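You operate a simulated robot arm through the tools that you are given. There is no shell and no other tool. Be economical: measure what you need, move in short steps, check, and stop when the job is done.

The job below is to be done with a simulated robot arm. You get a single attempt, and the scene is never put back.

TASK
Load the blue-tipped bobbin, then the green-tipped one, on the turntable; step it on after each.
Fine: switch the checker on; one step each time.

It is judged by the outcome, as a careful person would: the job done as asked, and still so three seconds after it is handed in. It fails if anything else is knocked over, pushed out of place, dropped, spilled or broken.

THE ROBOT
A 7-joint arm with a two-finger parallel gripper on a trunk, on a base that drives. Base frame: it is fixed to the floor where the robot stands at the start and does not move with it; the origin is under the middle of the robot, x ahead of it, y to its left, z up. Units: mm, degrees, N and s.
With the tool pointing down near the work surface it reaches from about 260 to 700 mm from the robot's upright axis, wherever it stands. Its first joint turns from -166.0 to 166.0 degrees. Places, roughly: back step button [800, 100, 800]; blue arm [700, -700, 900]; bobbin checker [600, 100, 900]; checker switch [500, 0, 800]; cleaner button [500, -600, 800]; front step button [500, 100, 800]; read button [500, -400, 800]; reader dial [600, -400, 800]; reader switch [700, -400, 800]; white turntable [600, 100, 800]; write button [500, -400, 800]. Payload 3.43 kg.
The tool frame sits at the grasp point between the pads (the TCP): z along the fingers, y along the line on which they close. The tips reach 30 mm beyond it. The gripper opens to 94 mm. The fingers are 28 mm wide and 10 mm thick; the gripper's body (50 by 96 mm) begins 55 mm behind the TCP.
Orientation is told as [roll, pitch, yaw] about the base's x, y, z axes, in that order, counted from this pose: with the fingers straight down and closing along the base's y, the tool's x points along the base's -x, its y along +y and its z along -z.

THE INTERFACE
- The arm moves only by the tool drive_tool. Its argument "rows" is one flat list of numbers, 7 for each row, row after row: the shift along the base's x, y, z in mm, then the turn, a rotation vector about the base's x, y, z in degrees, then the closure, from 0 (fully open) to 1 (shut). In form: [dx, dy, dz, ax, ay, az, jaw, dx, dy, dz, ax, ay, az, jaw, ...]. A call has 1 to 20 rows; each row shifts and turns the commanded pose from where the row before left it. A row lasts 0.2 s, in which the tool goes at most 50 mm and 8.6 degrees; a call with a longer step from one row to the next is refused whole, and so is a gripper value outside its range. Where a pose cannot be reached the arm comes as near as it can. A force on the tool above 40 N (or 10 N above the force at the start of the call, whichever is more), or a blocked arm, ends the call early, and 0.2 s more pass. Each finger travels about 108 mm/s and halts on what it meets, pressing with about 43 N; the grip force reading is that of the motor and also rises with nothing between the fingers. The clock runs only during rows and for 0.2 s after the last one: add rows that do not move to give the fingers time. The reply holds the time, the measured pose of the TCP, the force on the tool along the base axes, the opening and the grip force, in the units named above and with some noise, with the torque about the TCP (base axes, N m) and any sound that the robot's microphone picked up, and new pictures: "show" is both (left out), scene, wrist or none.
- Cameras (640 x 400 px; columns grow to the right, rows downward): "scene" is now at [409.3, -167.8, 1305.2]; the picture's right is [0.00, -0.59, 0.81], its down [-0.58, 0.66, 0.48] and it looks along [-0.81, -0.47, -0.34] (base axes); focal length 214 px, centre (320, 200). "wrist" rides on the gripper at [76, 14, -102] in the tool frame; the picture's right is [-0.18, 0.98, 0.00], its down [-0.75, -0.14, -0.64] and it looks along [-0.63, -0.12, 0.77] (tool axes); focal length 243 px, centre (320, 200).
- raise_lower(by): slides the trunk up (or, below 0, down) by that many mm; the arm and the scene camera ride with it, the base frame stays. It gives what a move gives, with no picture.
- roll_base(legs): drives the robot by 1 to 6 legs, each [ahead, left, turn to the left] in mm, mm and degrees, along the robot's own axes; the way and the turn of a leg run together, so that a leg with both is an arc; at most 1500 mm and 180 degrees a leg. The arm and the cameras ride along, it lands a little off, and it stops where it bumps. It gives what a move gives, and a new picture of the scene camera.
- turn_head(pan, tilt): turns the head with the scene camera to pan (to the left, within 80 degrees either way) and tilt (down, from -29 to 69), counted from straight ahead of the robot. It gives what a move gives, and a new picture of the scene camera.
- measure_at(camera, pixels): there is no depth. For up to 12 entries [column, row, z] of the newest picture of that camera ("zoom" is the newest enlarged one), the place [x, y] in the base frame at which the ray of that pixel passes the height z, good to about 3 mm. No time passes.
- enlarge(camera, box): a new picture of the part [left, top, right, bottom] of that camera's present view, enlarged. No time passes.
- hand_in(): hands the job in; it is judged then, once.

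Go step by step. Measure first, check grasps and placings, and put right what went wrong. The budget is 80 turns and 260 pictures, counting those below and the enlarged ones. Unless the task says otherwise, let go and move clear before handing in, and close with one line.

The tools are called after ">>>" as name(argument=value, ...) on one line, values as JSON. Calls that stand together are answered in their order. drive_tool: Moves the arm, as the interface text tells. Its arguments: {"type":"object","properties":{"rows":{"type":"array","items":{"type":"number"}},"show":{"type":"string","enum":["both","scene","wrist","none"]}},"required":["rows"]} The other tools are called the same way: raise_lower (by) slides the trunk up or down; roll_base (legs) drives the base; turn_head (pan, tilt) turns the head that bears the scene camera; measure_at (camera, pixels) gives the place at which the rays of pixels pass given heights; enlarge (camera, box) takes an enlarged picture of a part of a camera's view; hand_in () hands the job in.

At the start:

```text
t: 0.0
eef_pos: [383.2, -108.7, 1217.0]
tool_rot: [-0.1, 0.0, 0.0]
wrist_force: [0.7, 0.0, -0.4]
moment: [0.02, 0.0, 0.01]
width: 93.9
grasp_force: 0.0
trunk travel left (down, up): [-250.0, 340.0]
robot x, y, heading: [4.1, -0.1, 0.1]
head pan, tilt: [-53.8, 54.6]
```

scene: 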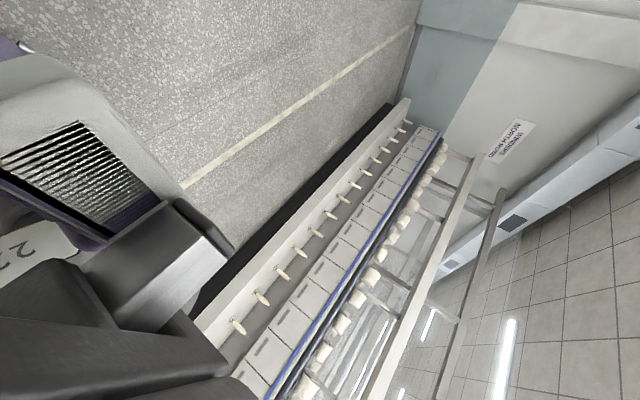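
wrist: 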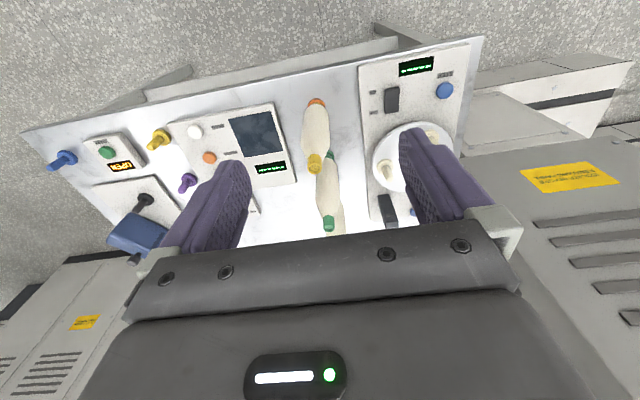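

The wrist picture shows a bench with the panel at right (switches, white turntable about (415,155)) and bobbins lying near (315,130) and (328,200). The scene camera looks away, so I turn the head towards the bench and enlarge the wrist view.

>>> turn_head(pan=0, tilt=50)

>>> enlarge(camera="wrist", box=[270, 40, 490, 240])

```text
t: 1.2
eef_pos: [384.6, -109.1, 1217.2]
tool_rot: [0.0, 0.0, 0.0]
wrist_force: [-0.1, 0.3, -0.3]
moment: [-0.04, -0.01, 0.0]
width: 94.0
grasp_force: 0.1
trunk travel left (down, up): [-250.0, 340.0]
robot x, y, heading: [5.1, -0.2, -0.4]
head pan, tilt: [0.0, 50.0]
```

scene: 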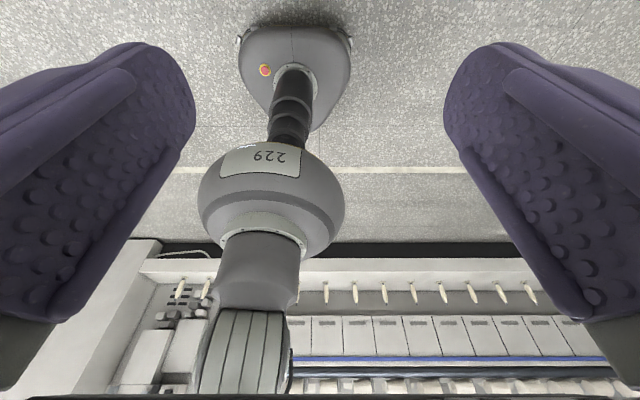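

```text
2.00 times, centred on (380, 140) of wrist
```

zoom: 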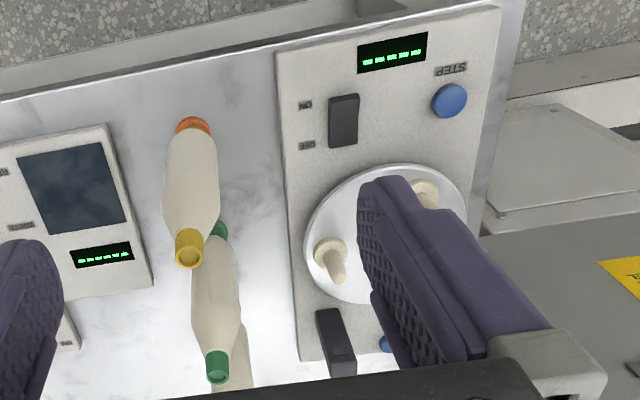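

The head's "straight ahead" points downward, so I tilt it up to see the bench.

>>> turn_head(pan=0, tilt=-25)

```text
t: 2.7
eef_pos: [383.8, -109.4, 1217.3]
tool_rot: [-0.2, 0.1, 0.0]
wrist_force: [0.2, 0.4, 0.3]
moment: [0.03, -0.03, 0.01]
width: 94.0
grasp_force: 0.1
trunk travel left (down, up): [-250.0, 340.0]
robot x, y, heading: [3.2, 2.9, 0.1]
head pan, tilt: [0.0, -25.0]
```

scene: 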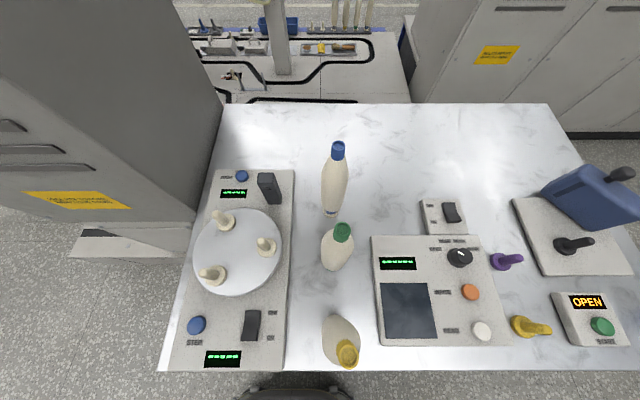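

The scene view now shows the bench: three upright bobbins (blue tip (338,150), green (342,232), yellow (347,352)), turntable with three pegs (238,250), checker switch (252,325). I enlarge for details.

>>> enlarge(camera="scene", box=[160, 160, 300, 250])

>>> enlarge(camera="scene", box=[160, 270, 300, 380])

>>> enlarge(camera="scene", box=[280, 130, 400, 280])

>>> measure_at(camera="scene", pixels=[[331, 214, 800], [338, 150, 900], [338, 148, 950], [342, 232, 900], [335, 268, 800], [347, 352, 900], [238, 251, 800], [197, 325, 800], [252, 325, 800], [242, 176, 800], [220, 103, 800], [168, 368, 800]])

```text
4.44 times, centred on (230, 205) of scene
```

zoom: 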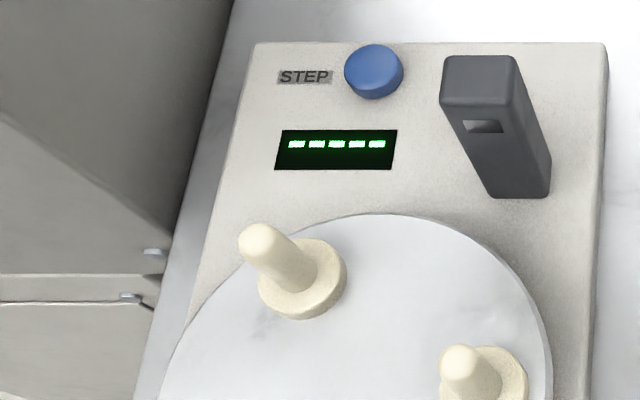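

```text
3.64 times, centred on (230, 325) of scene
```

zoom: 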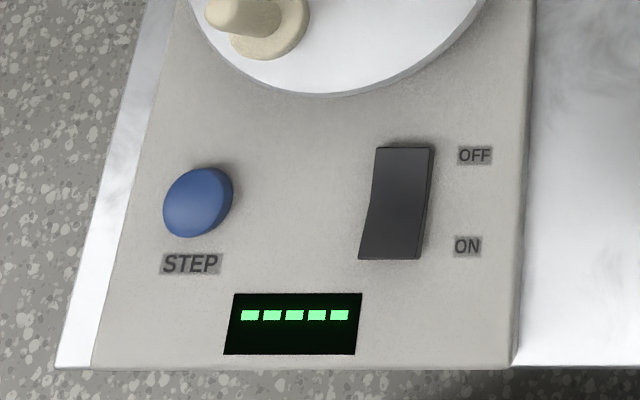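

```text
2.67 times, centred on (340, 205) of scene
```

zoom: 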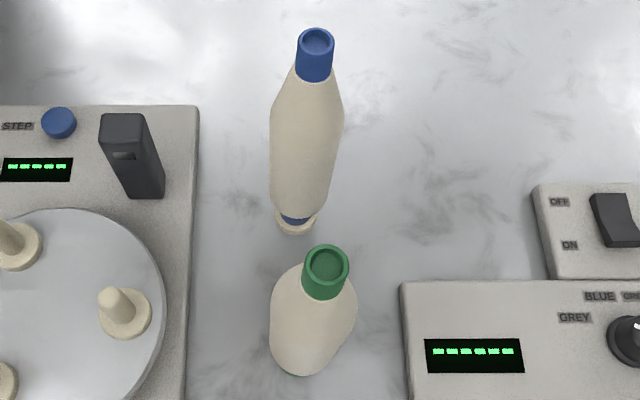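

```text
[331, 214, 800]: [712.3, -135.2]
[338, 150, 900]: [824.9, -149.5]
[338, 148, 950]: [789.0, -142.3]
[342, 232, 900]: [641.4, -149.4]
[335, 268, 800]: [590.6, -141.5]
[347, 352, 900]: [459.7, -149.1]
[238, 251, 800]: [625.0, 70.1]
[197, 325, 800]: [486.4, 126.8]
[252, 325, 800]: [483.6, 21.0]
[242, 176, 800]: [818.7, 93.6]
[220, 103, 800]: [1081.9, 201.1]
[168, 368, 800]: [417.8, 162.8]
```

The checker switch has ON at its near end; the bobbins sit over cream floor pegs. I cross-measure features in both cameras to get heights.

>>> measure_at(camera="scene", pixels=[[338, 145, 800], [338, 145, 1000], [197, 324, 750], [197, 324, 850], [342, 230, 800], [342, 230, 1000], [347, 351, 800], [347, 351, 1000], [223, 358, 750], [223, 358, 850], [331, 212, 750], [331, 212, 850]])

>>> measure_at(camera="wrist", pixels=[[445, 90, 750], [445, 90, 850], [416, 66, 750], [416, 66, 850], [315, 165, 800], [315, 165, 1000], [329, 224, 800], [329, 224, 1000], [482, 38, 750], [482, 38, 850]])

>>> enlarge(camera="scene", box=[180, 190, 300, 310])

```text
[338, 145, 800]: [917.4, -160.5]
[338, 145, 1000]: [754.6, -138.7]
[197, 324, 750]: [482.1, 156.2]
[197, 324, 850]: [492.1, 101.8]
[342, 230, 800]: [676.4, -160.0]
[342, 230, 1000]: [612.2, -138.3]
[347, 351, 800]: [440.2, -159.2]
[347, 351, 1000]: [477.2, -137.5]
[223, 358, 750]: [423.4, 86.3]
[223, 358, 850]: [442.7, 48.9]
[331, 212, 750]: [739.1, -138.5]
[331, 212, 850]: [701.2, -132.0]
```

```text
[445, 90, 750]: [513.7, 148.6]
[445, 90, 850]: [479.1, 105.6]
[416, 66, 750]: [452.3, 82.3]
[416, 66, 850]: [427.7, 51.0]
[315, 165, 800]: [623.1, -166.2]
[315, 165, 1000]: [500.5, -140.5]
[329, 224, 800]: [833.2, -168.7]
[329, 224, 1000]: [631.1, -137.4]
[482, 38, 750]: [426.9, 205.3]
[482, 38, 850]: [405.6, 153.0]
```

```text
3.33 times, centred on (240, 250) of scene
```

zoom: 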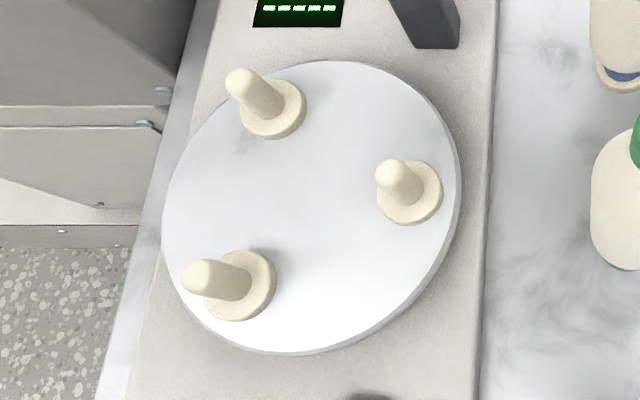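

Stereo gives: step button ≈(489,118,z≈821), bobbin tips z≈1028 with blue ≈(732,-135), green ≈(603,-134). Blue is beyond a comfortable reach, so I drive 80 mm ahead, then remeasure.

>>> roll_base(legs=[[80, 0, 0]])

```text
t: 3.8
eef_pos: [464.7, -108.8, 1217.3]
tool_rot: [-0.1, 0.1, 0.1]
wrist_force: [0.5, -0.2, 0.0]
moment: [0.0, 0.03, -0.01]
width: 94.1
grasp_force: 0.1
trunk travel left (down, up): [-250.0, 340.0]
robot x, y, heading: [81.6, -0.5, 0.2]
head pan, tilt: [0.0, -25.0]
```

scene: 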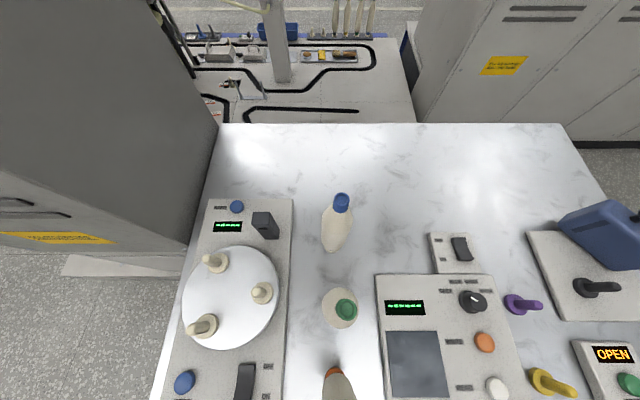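

The drive was free. I tilt the head a little down so both panel ends are visible.

>>> turn_head(pan=0, tilt=-12)

>>> enlarge(camera="scene", box=[150, 160, 310, 260])

>>> enlarge(camera="scene", box=[150, 260, 310, 360])

```text
t: 4.5
eef_pos: [464.4, -108.7, 1217.8]
tool_rot: [0.0, 0.0, 0.1]
wrist_force: [0.1, 0.0, -0.1]
moment: [0.0, 0.01, 0.0]
width: 93.9
grasp_force: 0.0
trunk travel left (down, up): [-250.0, 340.0]
robot x, y, heading: [76.9, -2.5, 0.0]
head pan, tilt: [0.0, -12.0]
```

scene: 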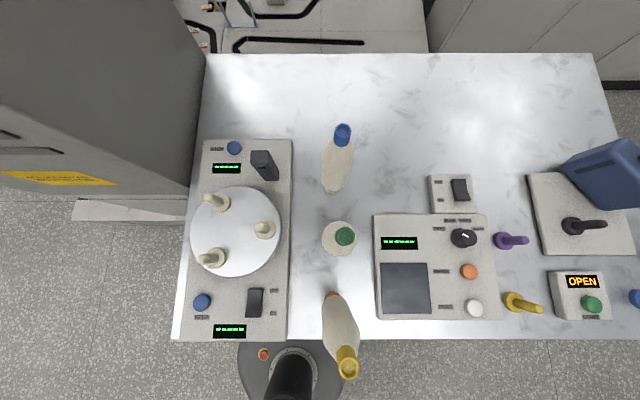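

```text
4.00 times, centred on (230, 210) of scene
```

zoom: 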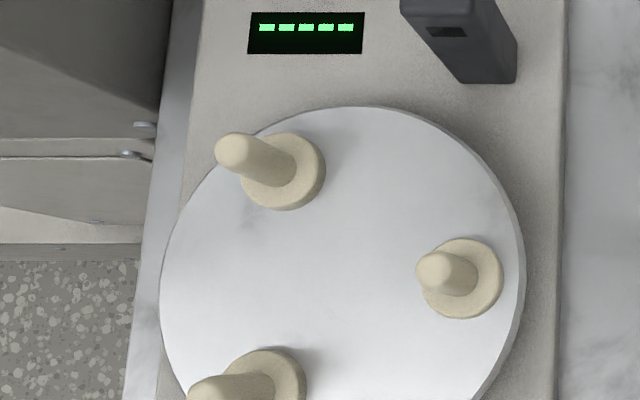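

```text
4.00 times, centred on (230, 310) of scene
```

zoom: 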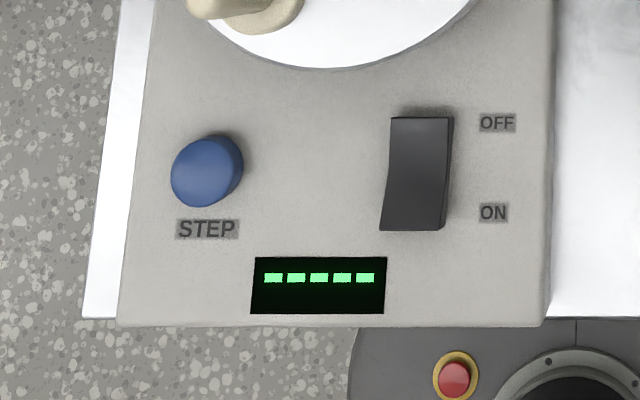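

I measure the switch, button, and peg positions.

>>> measure_at(camera="scene", pixels=[[254, 314, 825], [255.5, 293, 825], [202, 302, 820], [220.5, 203, 830], [208.5, 198, 870], [265.5, 230, 830], [258.8, 227.5, 870], [216.3, 257, 830], [201, 257.5, 870], [235, 231, 825], [265, 165, 900], [234, 148, 820]])

>>> measure_at(camera="scene", pixels=[[343, 130, 1028], [345, 236, 1028], [348, 368, 1028], [333, 190, 805], [290, 139, 815], [260, 155, 900], [258.8, 227.5, 890]])

```text
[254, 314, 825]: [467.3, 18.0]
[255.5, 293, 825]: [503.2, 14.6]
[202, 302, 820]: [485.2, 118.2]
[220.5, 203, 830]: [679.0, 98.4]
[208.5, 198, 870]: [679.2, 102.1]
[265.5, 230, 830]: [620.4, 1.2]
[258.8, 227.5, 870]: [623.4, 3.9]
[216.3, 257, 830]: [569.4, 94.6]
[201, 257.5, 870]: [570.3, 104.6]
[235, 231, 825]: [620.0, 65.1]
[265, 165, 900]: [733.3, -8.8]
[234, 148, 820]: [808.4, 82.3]
```

```text
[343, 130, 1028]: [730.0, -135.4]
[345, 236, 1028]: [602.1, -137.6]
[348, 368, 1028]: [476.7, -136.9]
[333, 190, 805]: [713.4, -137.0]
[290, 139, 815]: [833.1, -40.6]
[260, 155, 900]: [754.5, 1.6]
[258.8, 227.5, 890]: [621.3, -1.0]
```

Pegs at ≈(621,2), (679,98), (570,98); the checker post faces the right-hand peg. First the switch: I close the jaw and go above its ON end (467,18).

>>> drive_tool(rows=[1, 43, 0, 0, 0, 0, 1, 1, 42, 0, 0, 0, 0, 1, 0, 42, 0, 0, 0, 0, 1, 0, 0, -45, 0, 0, 0, 1, 0, 0, -45, 0, 0, 0, 1, 0, 0, -45, 0, 0, 0, 1, 0, 0, -45, 0, 0, 0, 1, 0, 0, -45, 0, 0, 0, 1, 0, 0, -45, 0, 0, 0, 1, 0, 0, -35, 0, 0, 0, 1, 0, 0, 0, 0, 0, 0, 1])

```text
t: 6.9
eef_pos: [466.6, 18.6, 910.7]
tool_rot: [0.0, 0.0, 0.0]
wrist_force: [0.8, 0.3, 0.2]
moment: [0.02, 0.02, 0.03]
width: 0.0
grasp_force: 33.0
trunk travel left (down, up): [-250.0, 340.0]
robot x, y, heading: [78.9, 0.5, 0.1]
head pan, tilt: [0.0, -12.0]
```

scene: 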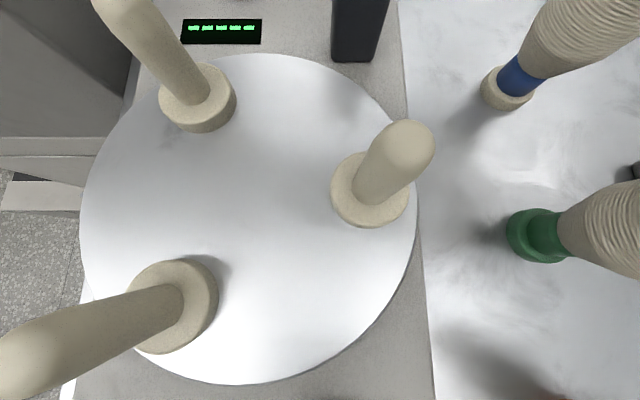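
wrist: 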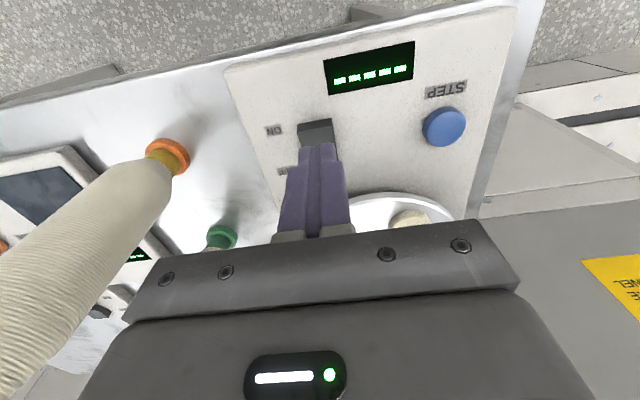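

Tool is above the switch's ON end (316,130 in the wrist view). I lower gently to press.

>>> drive_tool(rows=[0, 0, -25, 0, 0, 0, 1, 0, 0, -15, 0, 0, 0, 1, 0, 0, -6, 0, 0, 0, 1, 0, 0, -4, 0, 0, 0, 1, 0, 0, -4, 0, 0, 0, 1, 0, 0, -3, 0, 0, 0, 1, 0, 0, -3, 0, 0, 0, 1, 0, 0, -3, 0, 0, 0, 1], show="wrist")

```text
t: 7.9
eef_pos: [465.8, 18.1, 864.4]
tool_rot: [0.1, -0.3, 0.0]
wrist_force: [-6.7, -1.5, 33.4]
moment: [-0.04, -0.28, 0.05]
width: 0.0
grasp_force: 33.7
trunk travel left (down, up): [-250.0, 340.0]
robot x, y, heading: [77.5, -2.4, -0.0]
head pan, tilt: [0.0, -12.0]
stopped in row 5: the force on the tool passed its limit at 53 N (the readings are from after the stop); the commanded pose is now the measured one
```

wrist: 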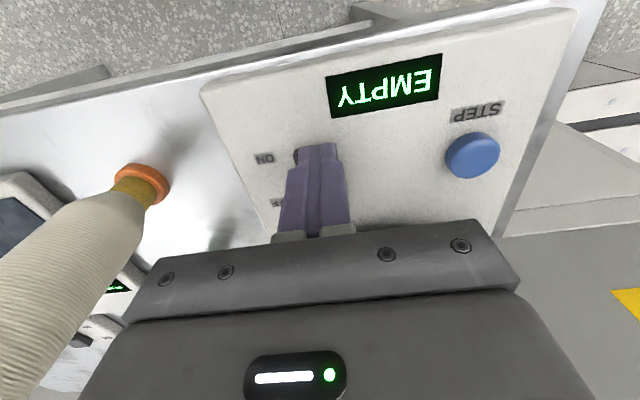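

The display now reads "EMPTY": the checker is on. I raise the tool and go above the blue bobbin with the jaw open.

>>> drive_tool(rows=[0, 0, 20, 0, 0, 0, 1, 0, 0, 45, 0, 0, 0, 1, 0, 0, 45, 0, 0, 0, 1, 0, 0, 45, 0, 0, 0, 1, 0, 0, 45, 0, 0, 0, 1, 0, 0, 45, 0, 0, 0, 1, 0, 0, 45, 0, 0, 0, 1, 38, -22, 0, 0, 0, 0, 0.5, 38, -22, 0, 0, 0, 0, 0, 38, -22, 0, 0, 0, 0, 0, 38, -22, 0, 0, 0, 0, 0, 38, -22, 0, 0, 0, 0, 0, 38, -22, 0, 0, 0, 0, 0, 37, -21, 0, 0, 0, 0, 0, 0, 0, 0, 0, 0, 0, 0])

```text
t: 11.1
eef_pos: [734.3, -134.1, 1153.5]
tool_rot: [0.0, -0.3, 0.0]
wrist_force: [-0.5, 0.0, -0.4]
moment: [0.01, -0.02, 0.02]
width: 94.0
grasp_force: 0.0
trunk travel left (down, up): [-250.0, 340.0]
robot x, y, heading: [83.9, 3.8, -0.0]
head pan, tilt: [0.0, -12.0]
```

scene: 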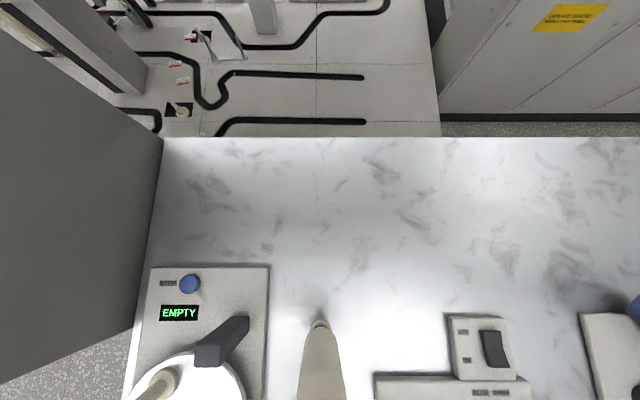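
wrist: 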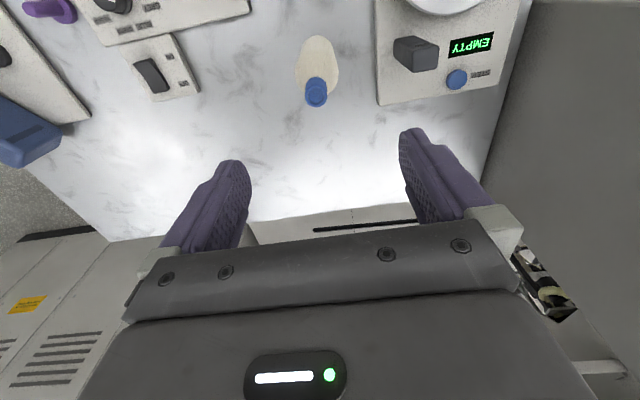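

The blue tip is at (316,92) in the wrist view; I measure it, and its base, for the axis.

>>> measure_at(camera="wrist", pixels=[[316, 94, 980], [316, 94, 1010], [316, 94, 1028], [315, 45, 805]])

>>> enlarge(camera="wrist", box=[260, 20, 380, 120])

```text
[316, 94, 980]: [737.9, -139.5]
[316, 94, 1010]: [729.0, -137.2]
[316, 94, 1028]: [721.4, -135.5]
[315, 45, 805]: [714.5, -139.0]
```

```text
4.00 times, centred on (320, 70) of wrist
```

zoom: 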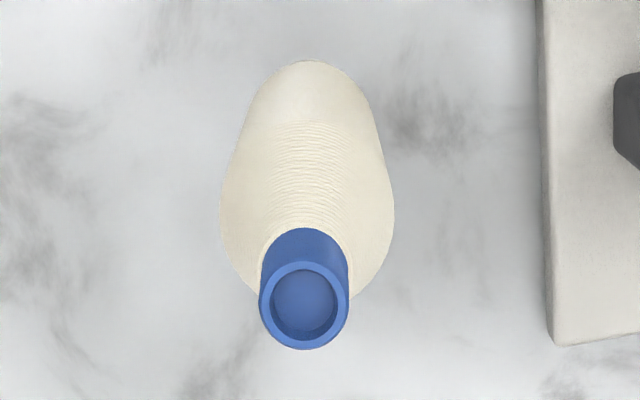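

The rim is about 27 mm across. I shift onto the axis estimate (725,-136) and lower to just above the tip, then look again.

>>> drive_tool(rows=[-9, -2, -20, 0, 0, 0, 0, 0, 0, -40, 0, 0, 0, 0, 0, 0, 0, 0, 0, 0, 0])

```text
t: 11.9
eef_pos: [724.7, -134.1, 1092.5]
tool_rot: [0.0, -0.4, 0.1]
wrist_force: [-0.4, -0.2, 0.5]
moment: [0.01, -0.01, -0.01]
width: 94.2
grasp_force: 0.2
trunk travel left (down, up): [-250.0, 340.0]
robot x, y, heading: [80.8, 0.9, 0.1]
head pan, tilt: [0.0, -12.0]
```

scene: 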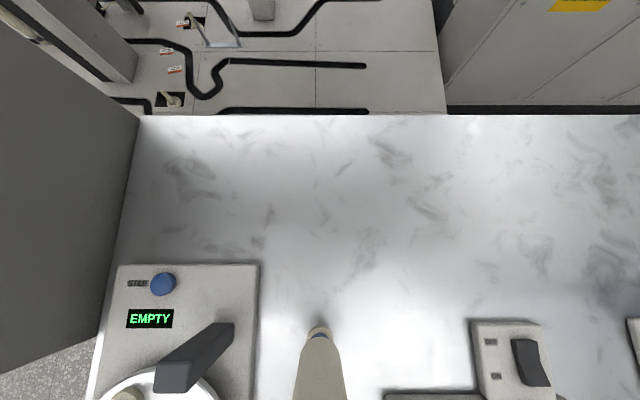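
wrist: 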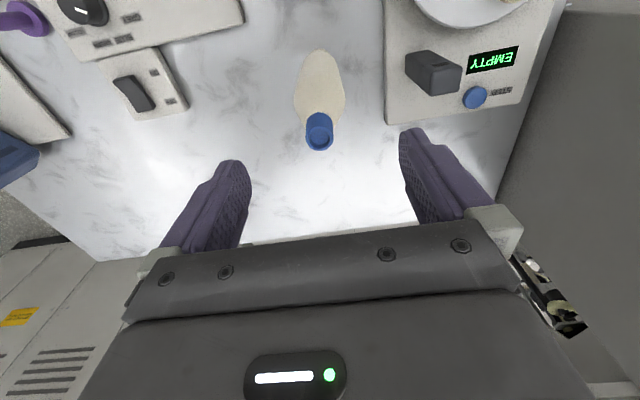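

>>> measure_at(camera="wrist", pixels=[[319, 137, 1000], [319, 137, 1028], [319, 137, 1050], [319, 65, 810]])

>>> enlarge(camera="wrist", box=[260, 40, 380, 160])

```text
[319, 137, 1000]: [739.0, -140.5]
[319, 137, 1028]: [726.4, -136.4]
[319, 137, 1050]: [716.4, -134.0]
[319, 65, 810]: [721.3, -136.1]
```

```text
3.33 times, centred on (320, 100) of wrist
```

zoom: 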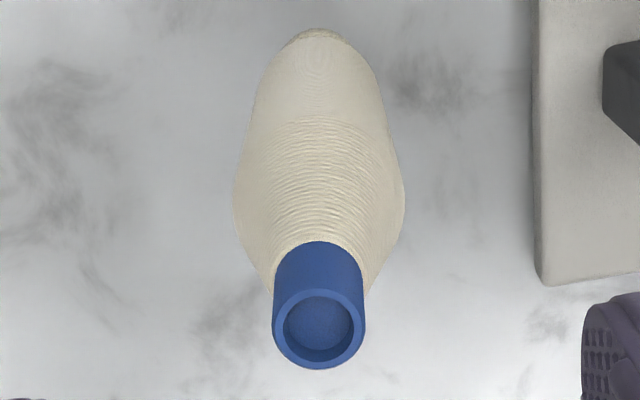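

The axis is ≈(726,-136), with a collar about 30 mm tall. I lower so the pads span the collar and close.

>>> drive_tool(rows=[1, -1, -30, 0, 0, 0, 0, 0, 0, -20, 0, 0, 0, 0, 0, 0, -10, 0, 0, 0, 0, 0, 0, 0, 0, 0, 0, 0, 0, 0, 0, 0, 0, 0, 0.3])

```text
t: 13.1
eef_pos: [725.0, -139.0, 1032.2]
tool_rot: [-0.1, -0.3, 0.1]
wrist_force: [-0.2, -0.2, 0.3]
moment: [0.02, -0.01, -0.01]
width: 65.8
grasp_force: 0.1
trunk travel left (down, up): [-250.0, 340.0]
robot x, y, heading: [79.0, -1.6, 0.3]
head pan, tilt: [0.0, -12.0]
```

scene: 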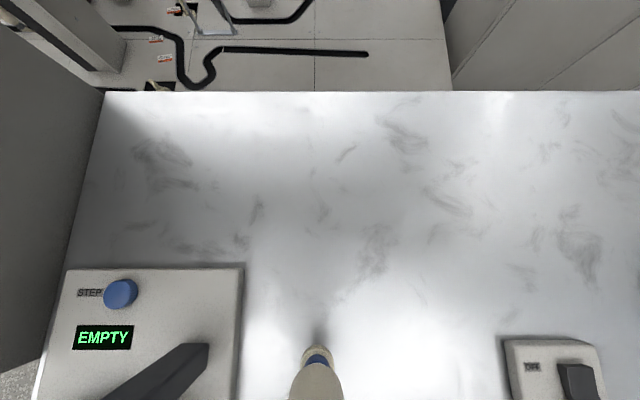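
wrist: 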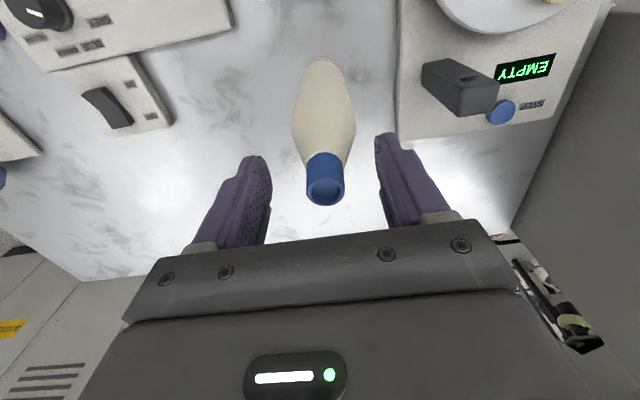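

The rim sits at (326,188), nearly at the TCP's projection (320,188); I shift 3 mm in +y and close on the collar.

>>> drive_tool(rows=[0, 3, 0, 0, 0, 0, 0.3, 0, 0, 0, 0, 0, 0, 0.5, 0, 0, 0, 0, 0, 0, 0.65, 0, 0, 0, 0, 0, 0, 0.8, 0, 0, 0, 0, 0, 0, 1, 0, 0, 0, 0, 0, 0, 1, 0, 0, 0, 0, 0, 0, 1])

```text
t: 14.7
eef_pos: [724.9, -134.9, 1031.5]
tool_rot: [0.0, -0.3, 0.1]
wrist_force: [0.3, 0.1, 0.7]
moment: [-0.07, 0.01, 0.01]
width: 29.1
grasp_force: 42.7
trunk travel left (down, up): [-250.0, 340.0]
robot x, y, heading: [86.0, -1.5, 0.3]
head pan, tilt: [0.0, -12.0]
```

scene: 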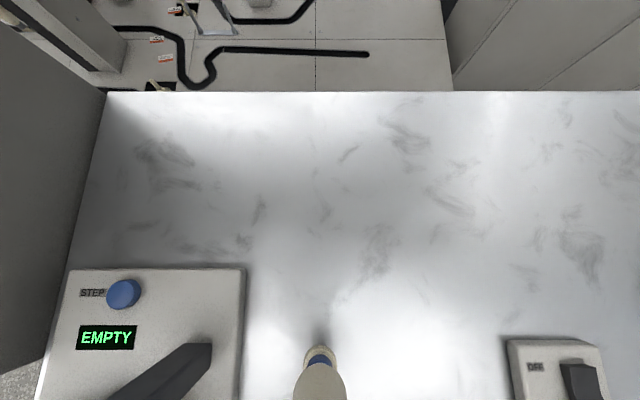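
wrist: 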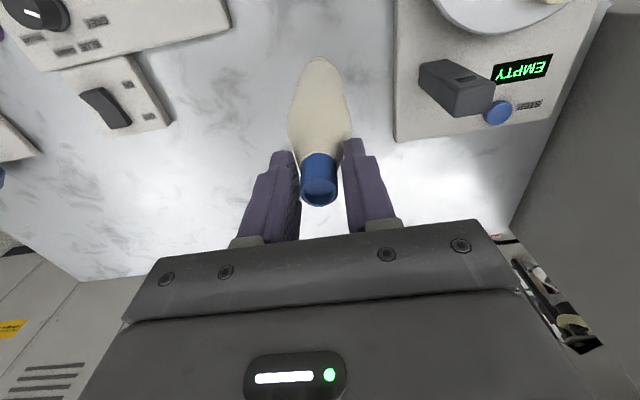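

Collar held (29.1 mm). I lift straight up 120 mm and check.

>>> drive_tool(rows=[0, 0, 10, 0, 0, 0, 1, 0, 0, 20, 0, 0, 0, 1, 0, 0, 30, 0, 0, 0, 1, 0, 0, 30, 0, 0, 0, 1, 0, 0, 30, 0, 0, 0, 1, 0, 0, 0, 0, 0, 0, 1])

```text
t: 16.1
eef_pos: [725.9, -135.6, 1153.4]
tool_rot: [0.0, -0.2, 0.1]
wrist_force: [-0.3, 0.7, -0.7]
moment: [-0.03, 0.0, -0.02]
width: 29.4
grasp_force: 42.9
trunk travel left (down, up): [-250.0, 340.0]
robot x, y, heading: [78.6, -2.7, 0.1]
head pan, tilt: [0.0, -12.0]
```

scene: 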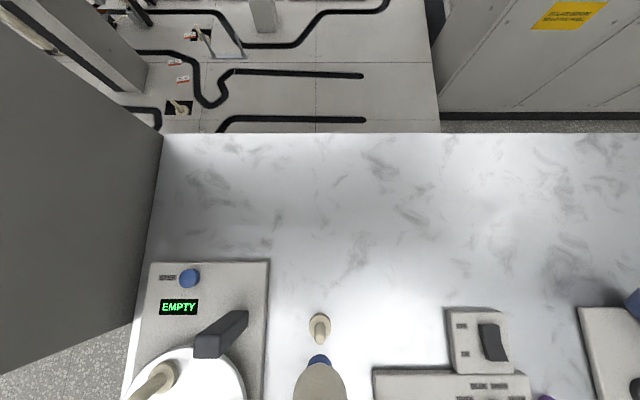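
wrist: 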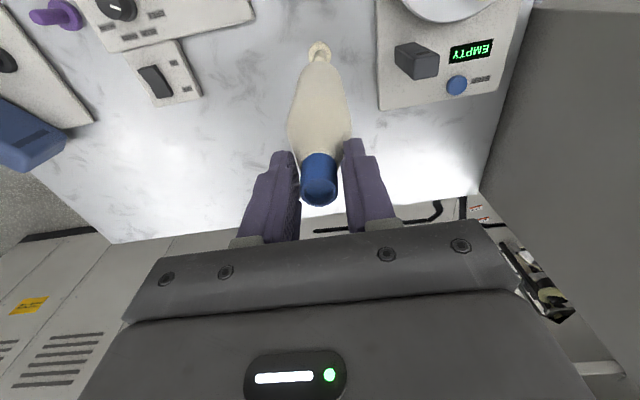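

The bobbin is free of its peg, seen at (320,327). I use that peg to calibrate measured positions against the tool's.

>>> measure_at(camera="scene", pixels=[[320, 327, 808], [319.5, 323, 855], [160, 380, 830], [207, 340, 900]])

>>> enlarge(camera="scene", box=[280, 290, 370, 380])

```text
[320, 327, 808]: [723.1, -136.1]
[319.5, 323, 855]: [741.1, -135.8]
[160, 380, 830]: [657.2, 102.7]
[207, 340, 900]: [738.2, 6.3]
```

```text
4.44 times, centred on (325, 335) of scene
```

zoom: 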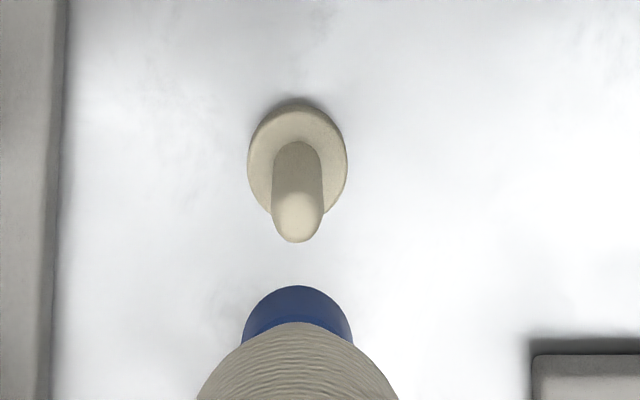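

Calibration agrees. I carry the bobbin diagonally to above the right-hand peg at (621,2).

>>> drive_tool(rows=[-10, 14, 0, 0, 0, 0, 1, -21, 27, 0, 0, 0, 0, 1, -21, 28, 0, 0, 0, 0, 1, -21, 27, 0, 0, 0, 0, 1, -21, 27, 0, 0, 0, 0, 1, -10, 14, 0, 0, 0, 0, 1, 0, 0, 0, 0, 0, 0, 1])

```text
t: 17.7
eef_pos: [622.2, 2.5, 1152.9]
tool_rot: [0.0, -0.3, 0.1]
wrist_force: [-0.2, -0.9, -0.9]
moment: [0.0, 0.0, -0.02]
width: 29.4
grasp_force: 43.2
trunk travel left (down, up): [-250.0, 340.0]
robot x, y, heading: [81.6, -0.8, 0.2]
head pan, tilt: [0.0, -12.0]
```

scene: 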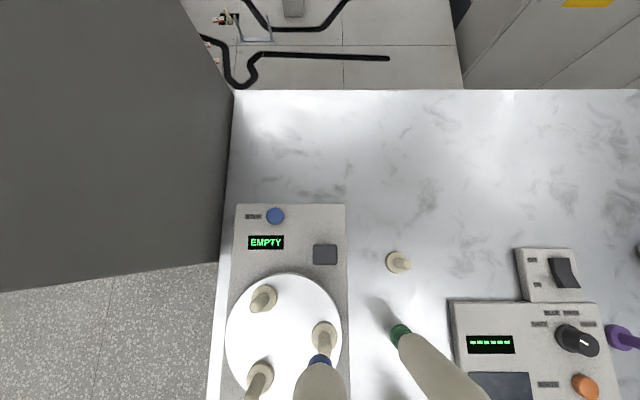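
wrist: 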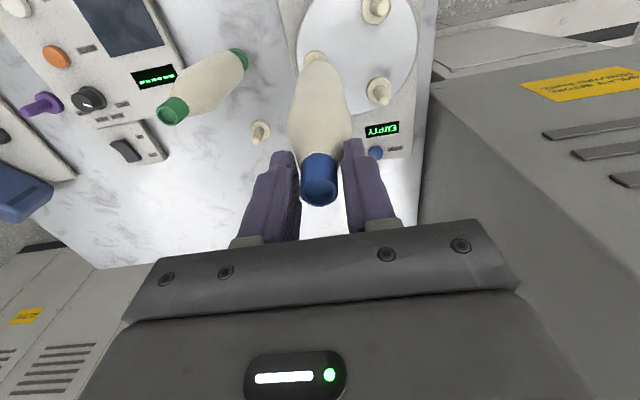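

>>> enlarge(camera="scene", box=[270, 300, 390, 400])

>>> measure_at(camera="scene", pixels=[[324.5, 334, 835], [398, 263, 808], [263, 297, 835], [257, 377, 835]])

```text
4.00 times, centred on (330, 350) of scene
```

zoom: 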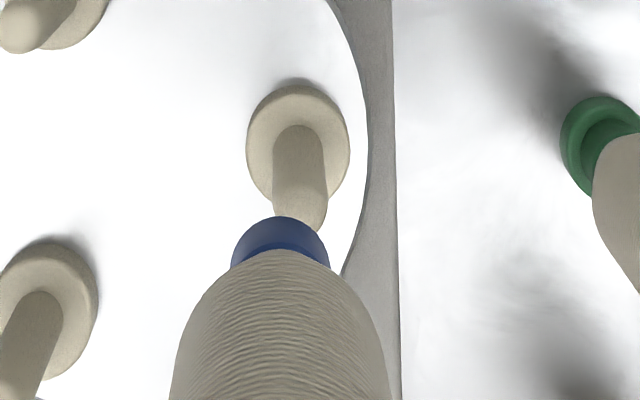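

```text
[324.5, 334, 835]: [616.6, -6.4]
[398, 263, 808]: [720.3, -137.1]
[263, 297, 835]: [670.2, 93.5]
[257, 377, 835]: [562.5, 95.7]
```

>>> measure_at(camera="scene", pixels=[[324.5, 335, 835], [324.5, 335, 850], [325, 352, 880], [325, 352, 900], [320, 354.5, 900], [320, 354.5, 930], [320, 354.5, 960], [263, 297, 850], [257, 377, 850]])

>>> measure_at(camera="wrist", pixels=[[378, 90, 870], [378, 90, 900], [260, 132, 850], [260, 132, 870]])

>>> enlarge(camera="wrist", box=[240, 0, 420, 150])

```text
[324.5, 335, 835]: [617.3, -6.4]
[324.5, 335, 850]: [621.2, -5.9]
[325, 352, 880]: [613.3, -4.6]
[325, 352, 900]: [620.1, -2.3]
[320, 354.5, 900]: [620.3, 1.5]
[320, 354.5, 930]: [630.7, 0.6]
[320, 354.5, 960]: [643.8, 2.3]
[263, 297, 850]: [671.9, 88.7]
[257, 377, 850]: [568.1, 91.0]
```

```text
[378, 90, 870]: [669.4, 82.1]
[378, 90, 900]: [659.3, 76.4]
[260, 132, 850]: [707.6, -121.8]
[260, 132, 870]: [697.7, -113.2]
```

```text
2.67 times, centred on (330, 75) of wrist
```

zoom: 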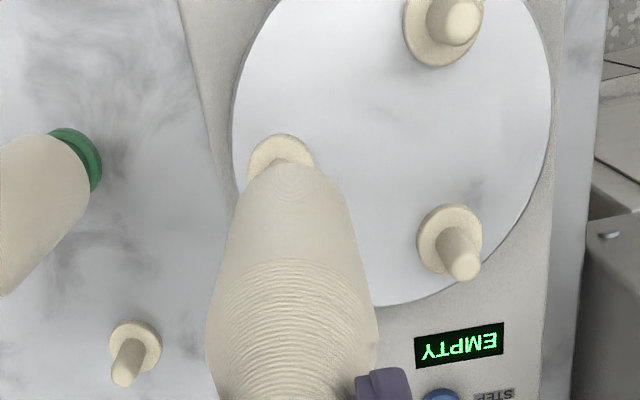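

Cross-checks put the peg at about (621,-5), flange top near z 850. I shift 7 mm in -y, lower 15 mm and compare bobbin foot with peg tip.

>>> drive_tool(rows=[0, -7, 0, 0, 0, 0, 1, 0, 0, -8, 0, 0, 0, 1, 0, 0, -7, 0, 0, 0, 1, 0, 0, 0, 0, 0, 0, 1], show="scene")

>>> enlarge(camera="scene", box=[270, 300, 390, 400])

>>> enlarge(camera="wrist", box=[240, 0, 420, 150])

```text
t: 18.7
eef_pos: [621.1, -6.2, 1138.0]
tool_rot: [0.0, -0.3, 0.1]
wrist_force: [0.0, 0.1, -0.2]
moment: [0.0, -0.01, -0.01]
width: 29.2
grasp_force: 43.2
trunk travel left (down, up): [-250.0, 340.0]
robot x, y, heading: [81.8, 0.8, 0.4]
head pan, tilt: [0.0, -12.0]
```

scene: 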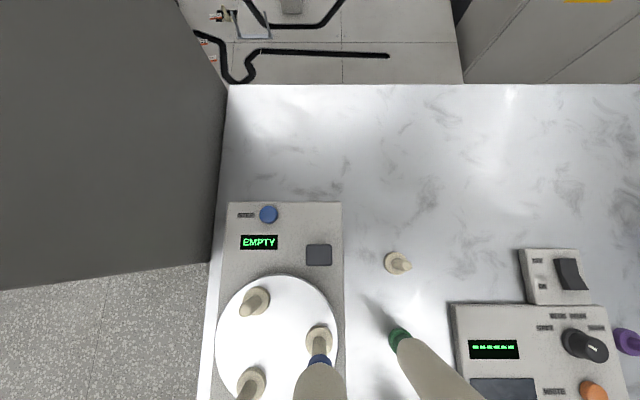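

```text
4.00 times, centred on (330, 350) of scene
```

zoom: 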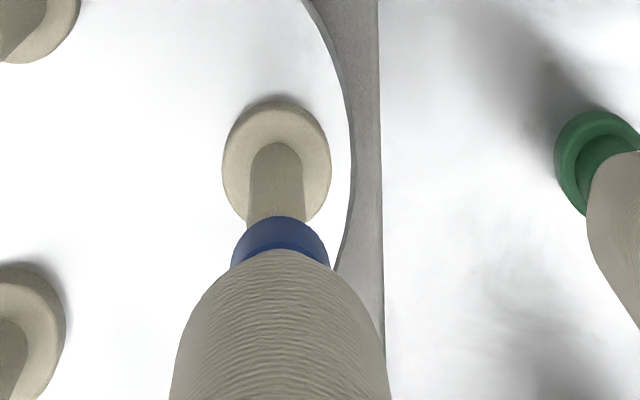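

```text
2.67 times, centred on (330, 75) of wrist
```

zoom: 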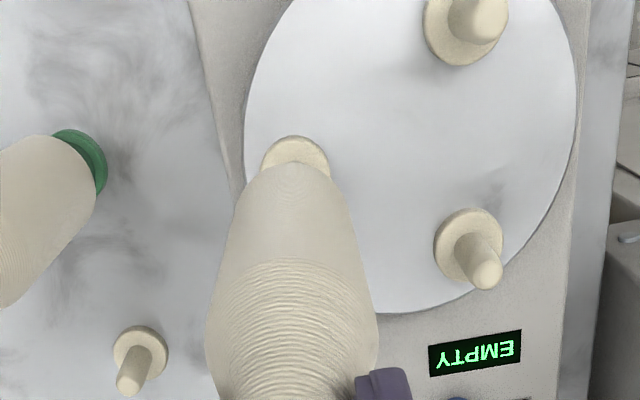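

The foot sits slightly right of the peg (280 vs 276 px in the zoom), so +1.5 mm in y; then I lower gently over the tip.

>>> drive_tool(rows=[0, 1.5, 0, 0, 0, 0, 1, 0, 0, -5, 0, 0, 0, 1, 0, 0, -5, 0, 0, 0, 1, 0, 0, -5, 0, 0, 0, 1, 0, 0, -5, 0, 0, 0, 1], show="scene")

>>> enlarge(camera="scene", box=[270, 300, 390, 400])

```text
t: 19.9
eef_pos: [623.4, -4.6, 1117.1]
tool_rot: [0.0, -0.3, 0.1]
wrist_force: [3.4, -1.1, 1.1]
moment: [-0.25, -0.85, -0.01]
width: 29.2
grasp_force: 43.3
trunk travel left (down, up): [-250.0, 340.0]
robot x, y, heading: [79.6, -0.7, 0.4]
head pan, tilt: [0.0, -12.0]
```

scene: 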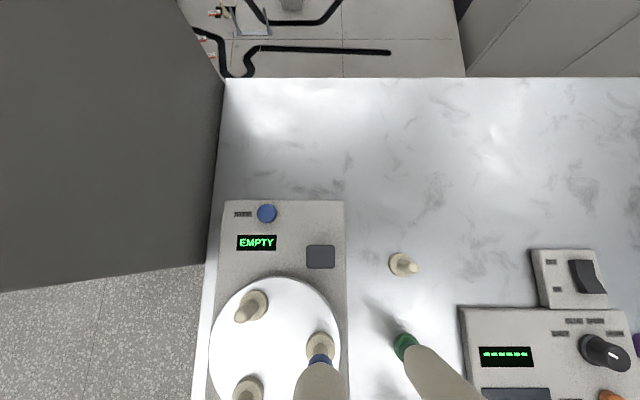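

```text
4.00 times, centred on (330, 350) of scene
```

zoom: 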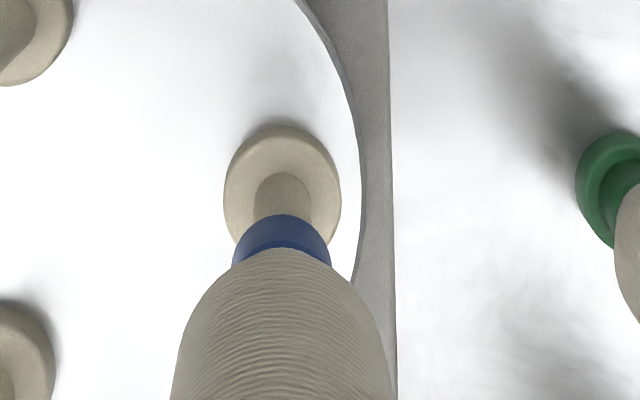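

The peg has entered (side force +3.4 N x, -1.1 N y), so the peg lies slightly further +x. I shift +1.5/-0.5 mm and check forces.

>>> drive_tool(rows=[1.5, -0.5, 0, 0, 0, 0, 1, 0, 0, 0, 0, 0, 0, 1], show="none")

```text
t: 20.5
eef_pos: [624.2, -5.1, 1118.0]
tool_rot: [0.0, -0.1, 0.1]
wrist_force: [0.3, -0.5, -1.3]
moment: [0.03, 0.02, 0.02]
width: 29.2
grasp_force: 42.9
trunk travel left (down, up): [-250.0, 340.0]
robot x, y, heading: [79.5, -0.2, 0.3]
head pan, tilt: [0.0, -12.0]
```

Side forces vanished. I lower on in small steps.

>>> drive_tool(rows=[0, 0, -6, 0, 0, 0, 1, 0, 0, -6, 0, 0, 0, 1, 0, 0, -6, 0, 0, 0, 1, 0, 0, -5, 0, 0, 0, 1, 0, 0, -5, 0, 0, 0, 1], show="none")

```text
t: 21.7
eef_pos: [622.9, -2.9, 1088.5]
tool_rot: [0.0, -0.2, 0.0]
wrist_force: [0.2, -0.7, -1.3]
moment: [0.0, 0.02, -0.02]
width: 28.9
grasp_force: 43.0
trunk travel left (down, up): [-250.0, 340.0]
robot x, y, heading: [79.2, -0.1, 0.2]
head pan, tilt: [0.0, -12.0]
```

>>> drive_tool(rows=[0, 0, -3, 0, 0, 0, 1, 0, 0, -3, 0, 0, 0, 1, 0, 0, -3, 0, 0, 0, 1, 0, 0, -3, 0, 0, 0, 1], show="scene")

>>> enlarge(camera="scene", box=[270, 300, 390, 400])

```text
t: 22.8
eef_pos: [623.2, -3.3, 1083.4]
tool_rot: [0.0, -0.9, 0.2]
wrist_force: [-4.1, -0.1, 21.2]
moment: [0.0, 1.08, 0.12]
width: 29.4
grasp_force: 42.6
trunk travel left (down, up): [-250.0, 340.0]
robot x, y, heading: [79.4, -4.2, 0.2]
head pan, tilt: [0.0, -12.0]
stopped in row 4: the force on the tool passed its limit at 42 N (the readings are from after the stop); the commanded pose is now the measured one
```

scene: 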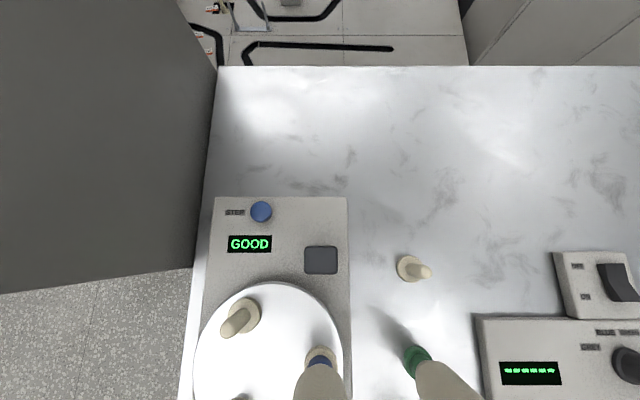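

```text
4.00 times, centred on (330, 350) of scene
```

zoom: 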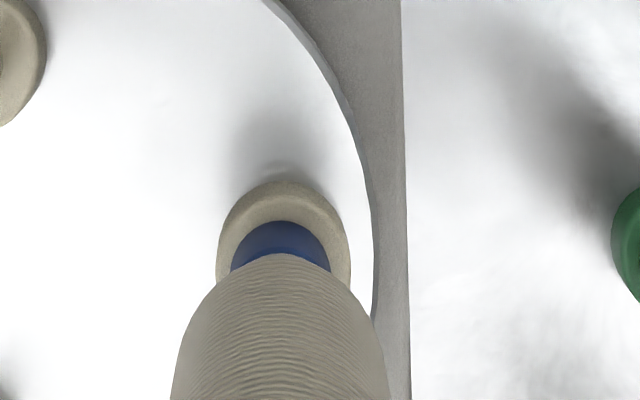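

The display says GOOD and the foot rests on the flange. I open the jaw and rise clear.

>>> drive_tool(rows=[0, 0, 1, 0, 0, 0, 0.8, 0, 0, 0, 0, 0, 0, 0.5, 0, 0, 0, 0, 0, 0, 0, 0, 0, 0, 0, 0, 0, 0, 0, 0, 0, 0, 0, 0, 0, 0, 0, 20, 0, 0, 0, 0, 0, 0, 40, 0, 0, 0, 0, 0, 0, 40, 0, 0, 0, 0, 0, 0, 0, 0, 0, 0, 0])

```text
t: 24.8
eef_pos: [623.1, -4.0, 1178.7]
tool_rot: [0.0, -0.6, 0.1]
wrist_force: [-0.1, 1.1, -0.1]
moment: [0.05, 0.0, 0.01]
width: 94.1
grasp_force: 0.1
trunk travel left (down, up): [-250.0, 340.0]
robot x, y, heading: [80.4, 1.5, 0.2]
head pan, tilt: [0.0, -12.0]
```

scene: 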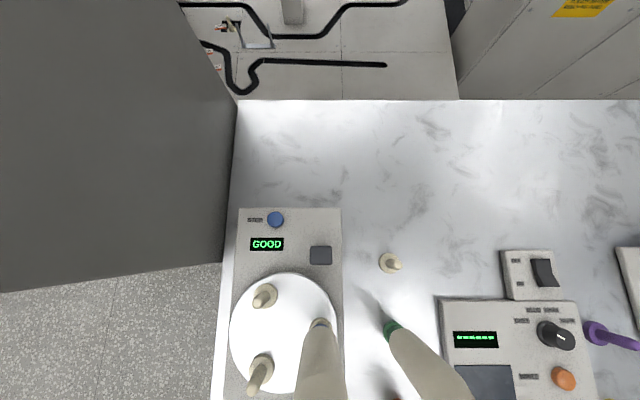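
wrist: 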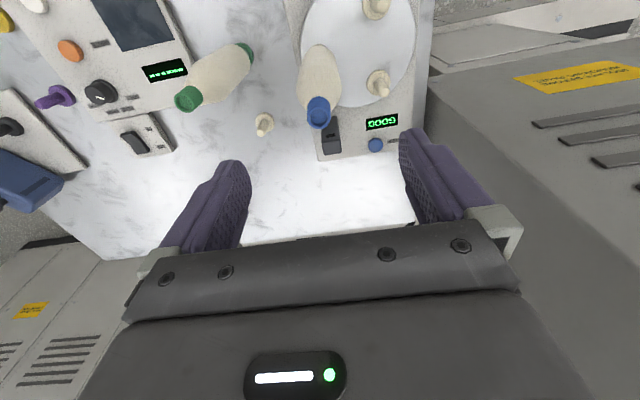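

Blue is standing on the right peg and reads GOOD. I tuck the head aside (its camera rides ahead of the hand) and go above the front step button (487,118) with a closed jaw.

>>> turn_head(pan=-53.8, tilt=54.6)

>>> drive_tool(rows=[-27, 25, 0, 0, 0, 0, 0.5, -27, 25, 0, 0, 0, 0, 1, -27, 24, 0, 0, 0, 0, 1, -27, 24, 0, 0, 0, 0, 1, -28, 24, 0, 0, 0, 0, 1, 0, 0, -45, 0, 0, 0, 1, 0, 0, -45, 0, 0, 0, 1, 0, 0, -45, 0, 0, 0, 1, 0, 0, -45, 0, 0, 0, 1, 0, 0, -45, 0, 0, 0, 1, 0, 0, -45, 0, 0, 0, 1, 0, 0, 0, 0, 0, 0, 1])

```text
t: 26.1
eef_pos: [623.2, -3.2, 1179.2]
tool_rot: [0.0, -0.5, 0.2]
wrist_force: [-0.3, -0.5, -0.1]
moment: [0.03, 0.01, -0.01]
width: 94.0
grasp_force: 0.1
trunk travel left (down, up): [-250.0, 340.0]
robot x, y, heading: [78.9, -0.6, 0.0]
head pan, tilt: [-53.8, 54.6]
```

scene: 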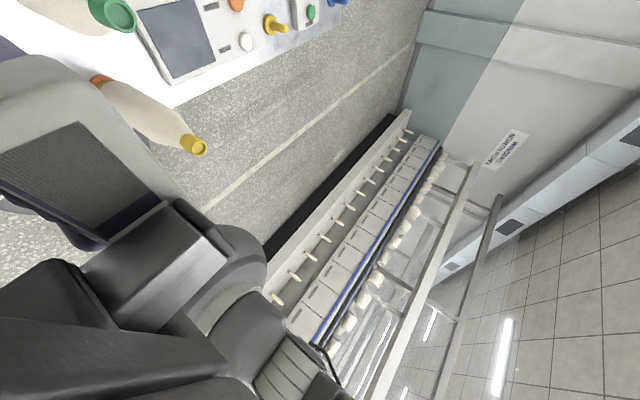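

```text
t: 28.8
eef_pos: [487.2, 118.0, 910.2]
tool_rot: [0.0, -0.6, 0.2]
wrist_force: [0.4, -0.6, 0.3]
moment: [0.01, -0.01, 0.02]
width: 0.1
grasp_force: 33.1
trunk travel left (down, up): [-250.0, 340.0]
robot x, y, heading: [82.5, 1.9, 0.2]
head pan, tilt: [-53.8, 54.6]
```

scene: 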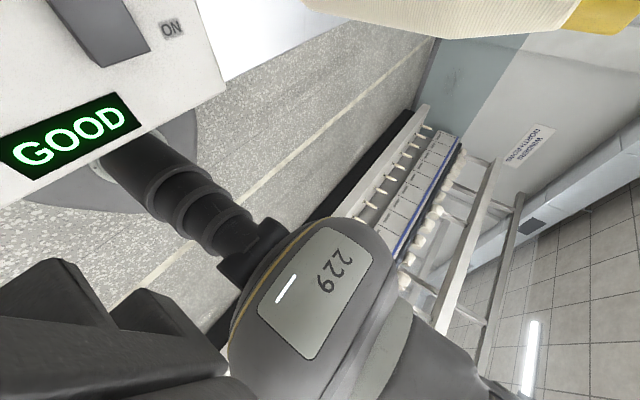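
wrist: 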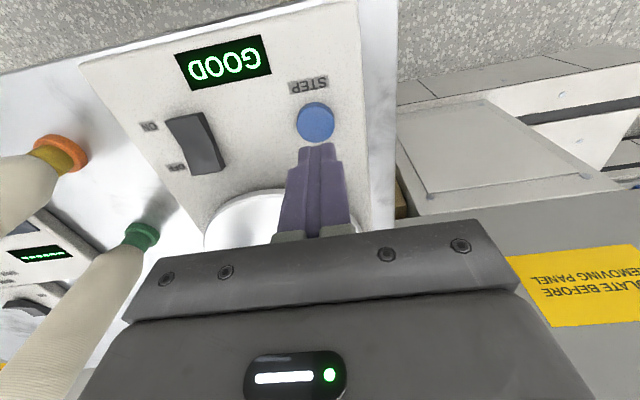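

>>> measure_at(camera="wrist", pixels=[[314, 122, 821], [200, 140, 821], [316, 145, 880]])

```text
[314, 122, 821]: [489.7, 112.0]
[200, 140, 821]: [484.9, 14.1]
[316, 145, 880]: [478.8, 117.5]
```

The button is under the fingertips. I press in small steps.

>>> drive_tool(rows=[1, -3, -25, 0, 0, 0, 1, 0, 0, -15, 0, 0, 0, 1, 0, 0, -10, 0, 0, 0, 1, 0, 0, -4, 0, 0, 0, 1, 0, 0, -3, 0, 0, 0, 1, 0, 0, -3, 0, 0, 0, 1], show="wrist")

```text
t: 30.1
eef_pos: [489.2, 115.1, 855.0]
tool_rot: [0.0, -1.0, 0.1]
wrist_force: [-5.7, -2.4, 36.4]
moment: [-0.08, 0.54, -0.06]
width: 0.1
grasp_force: 32.7
trunk travel left (down, up): [-250.0, 340.0]
robot x, y, heading: [78.0, 4.4, -0.1]
head pan, tilt: [-53.8, 54.6]
heard: click
stopped in row 6: the force on the tool passed its limit at 42 N (the readings are from after the stop); the commanded pose is now the measured one
```

wrist: 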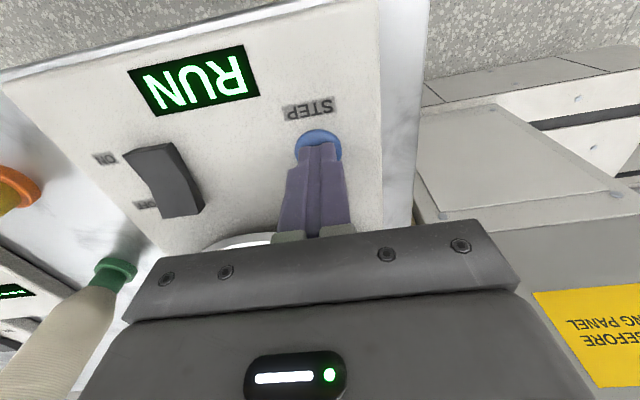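

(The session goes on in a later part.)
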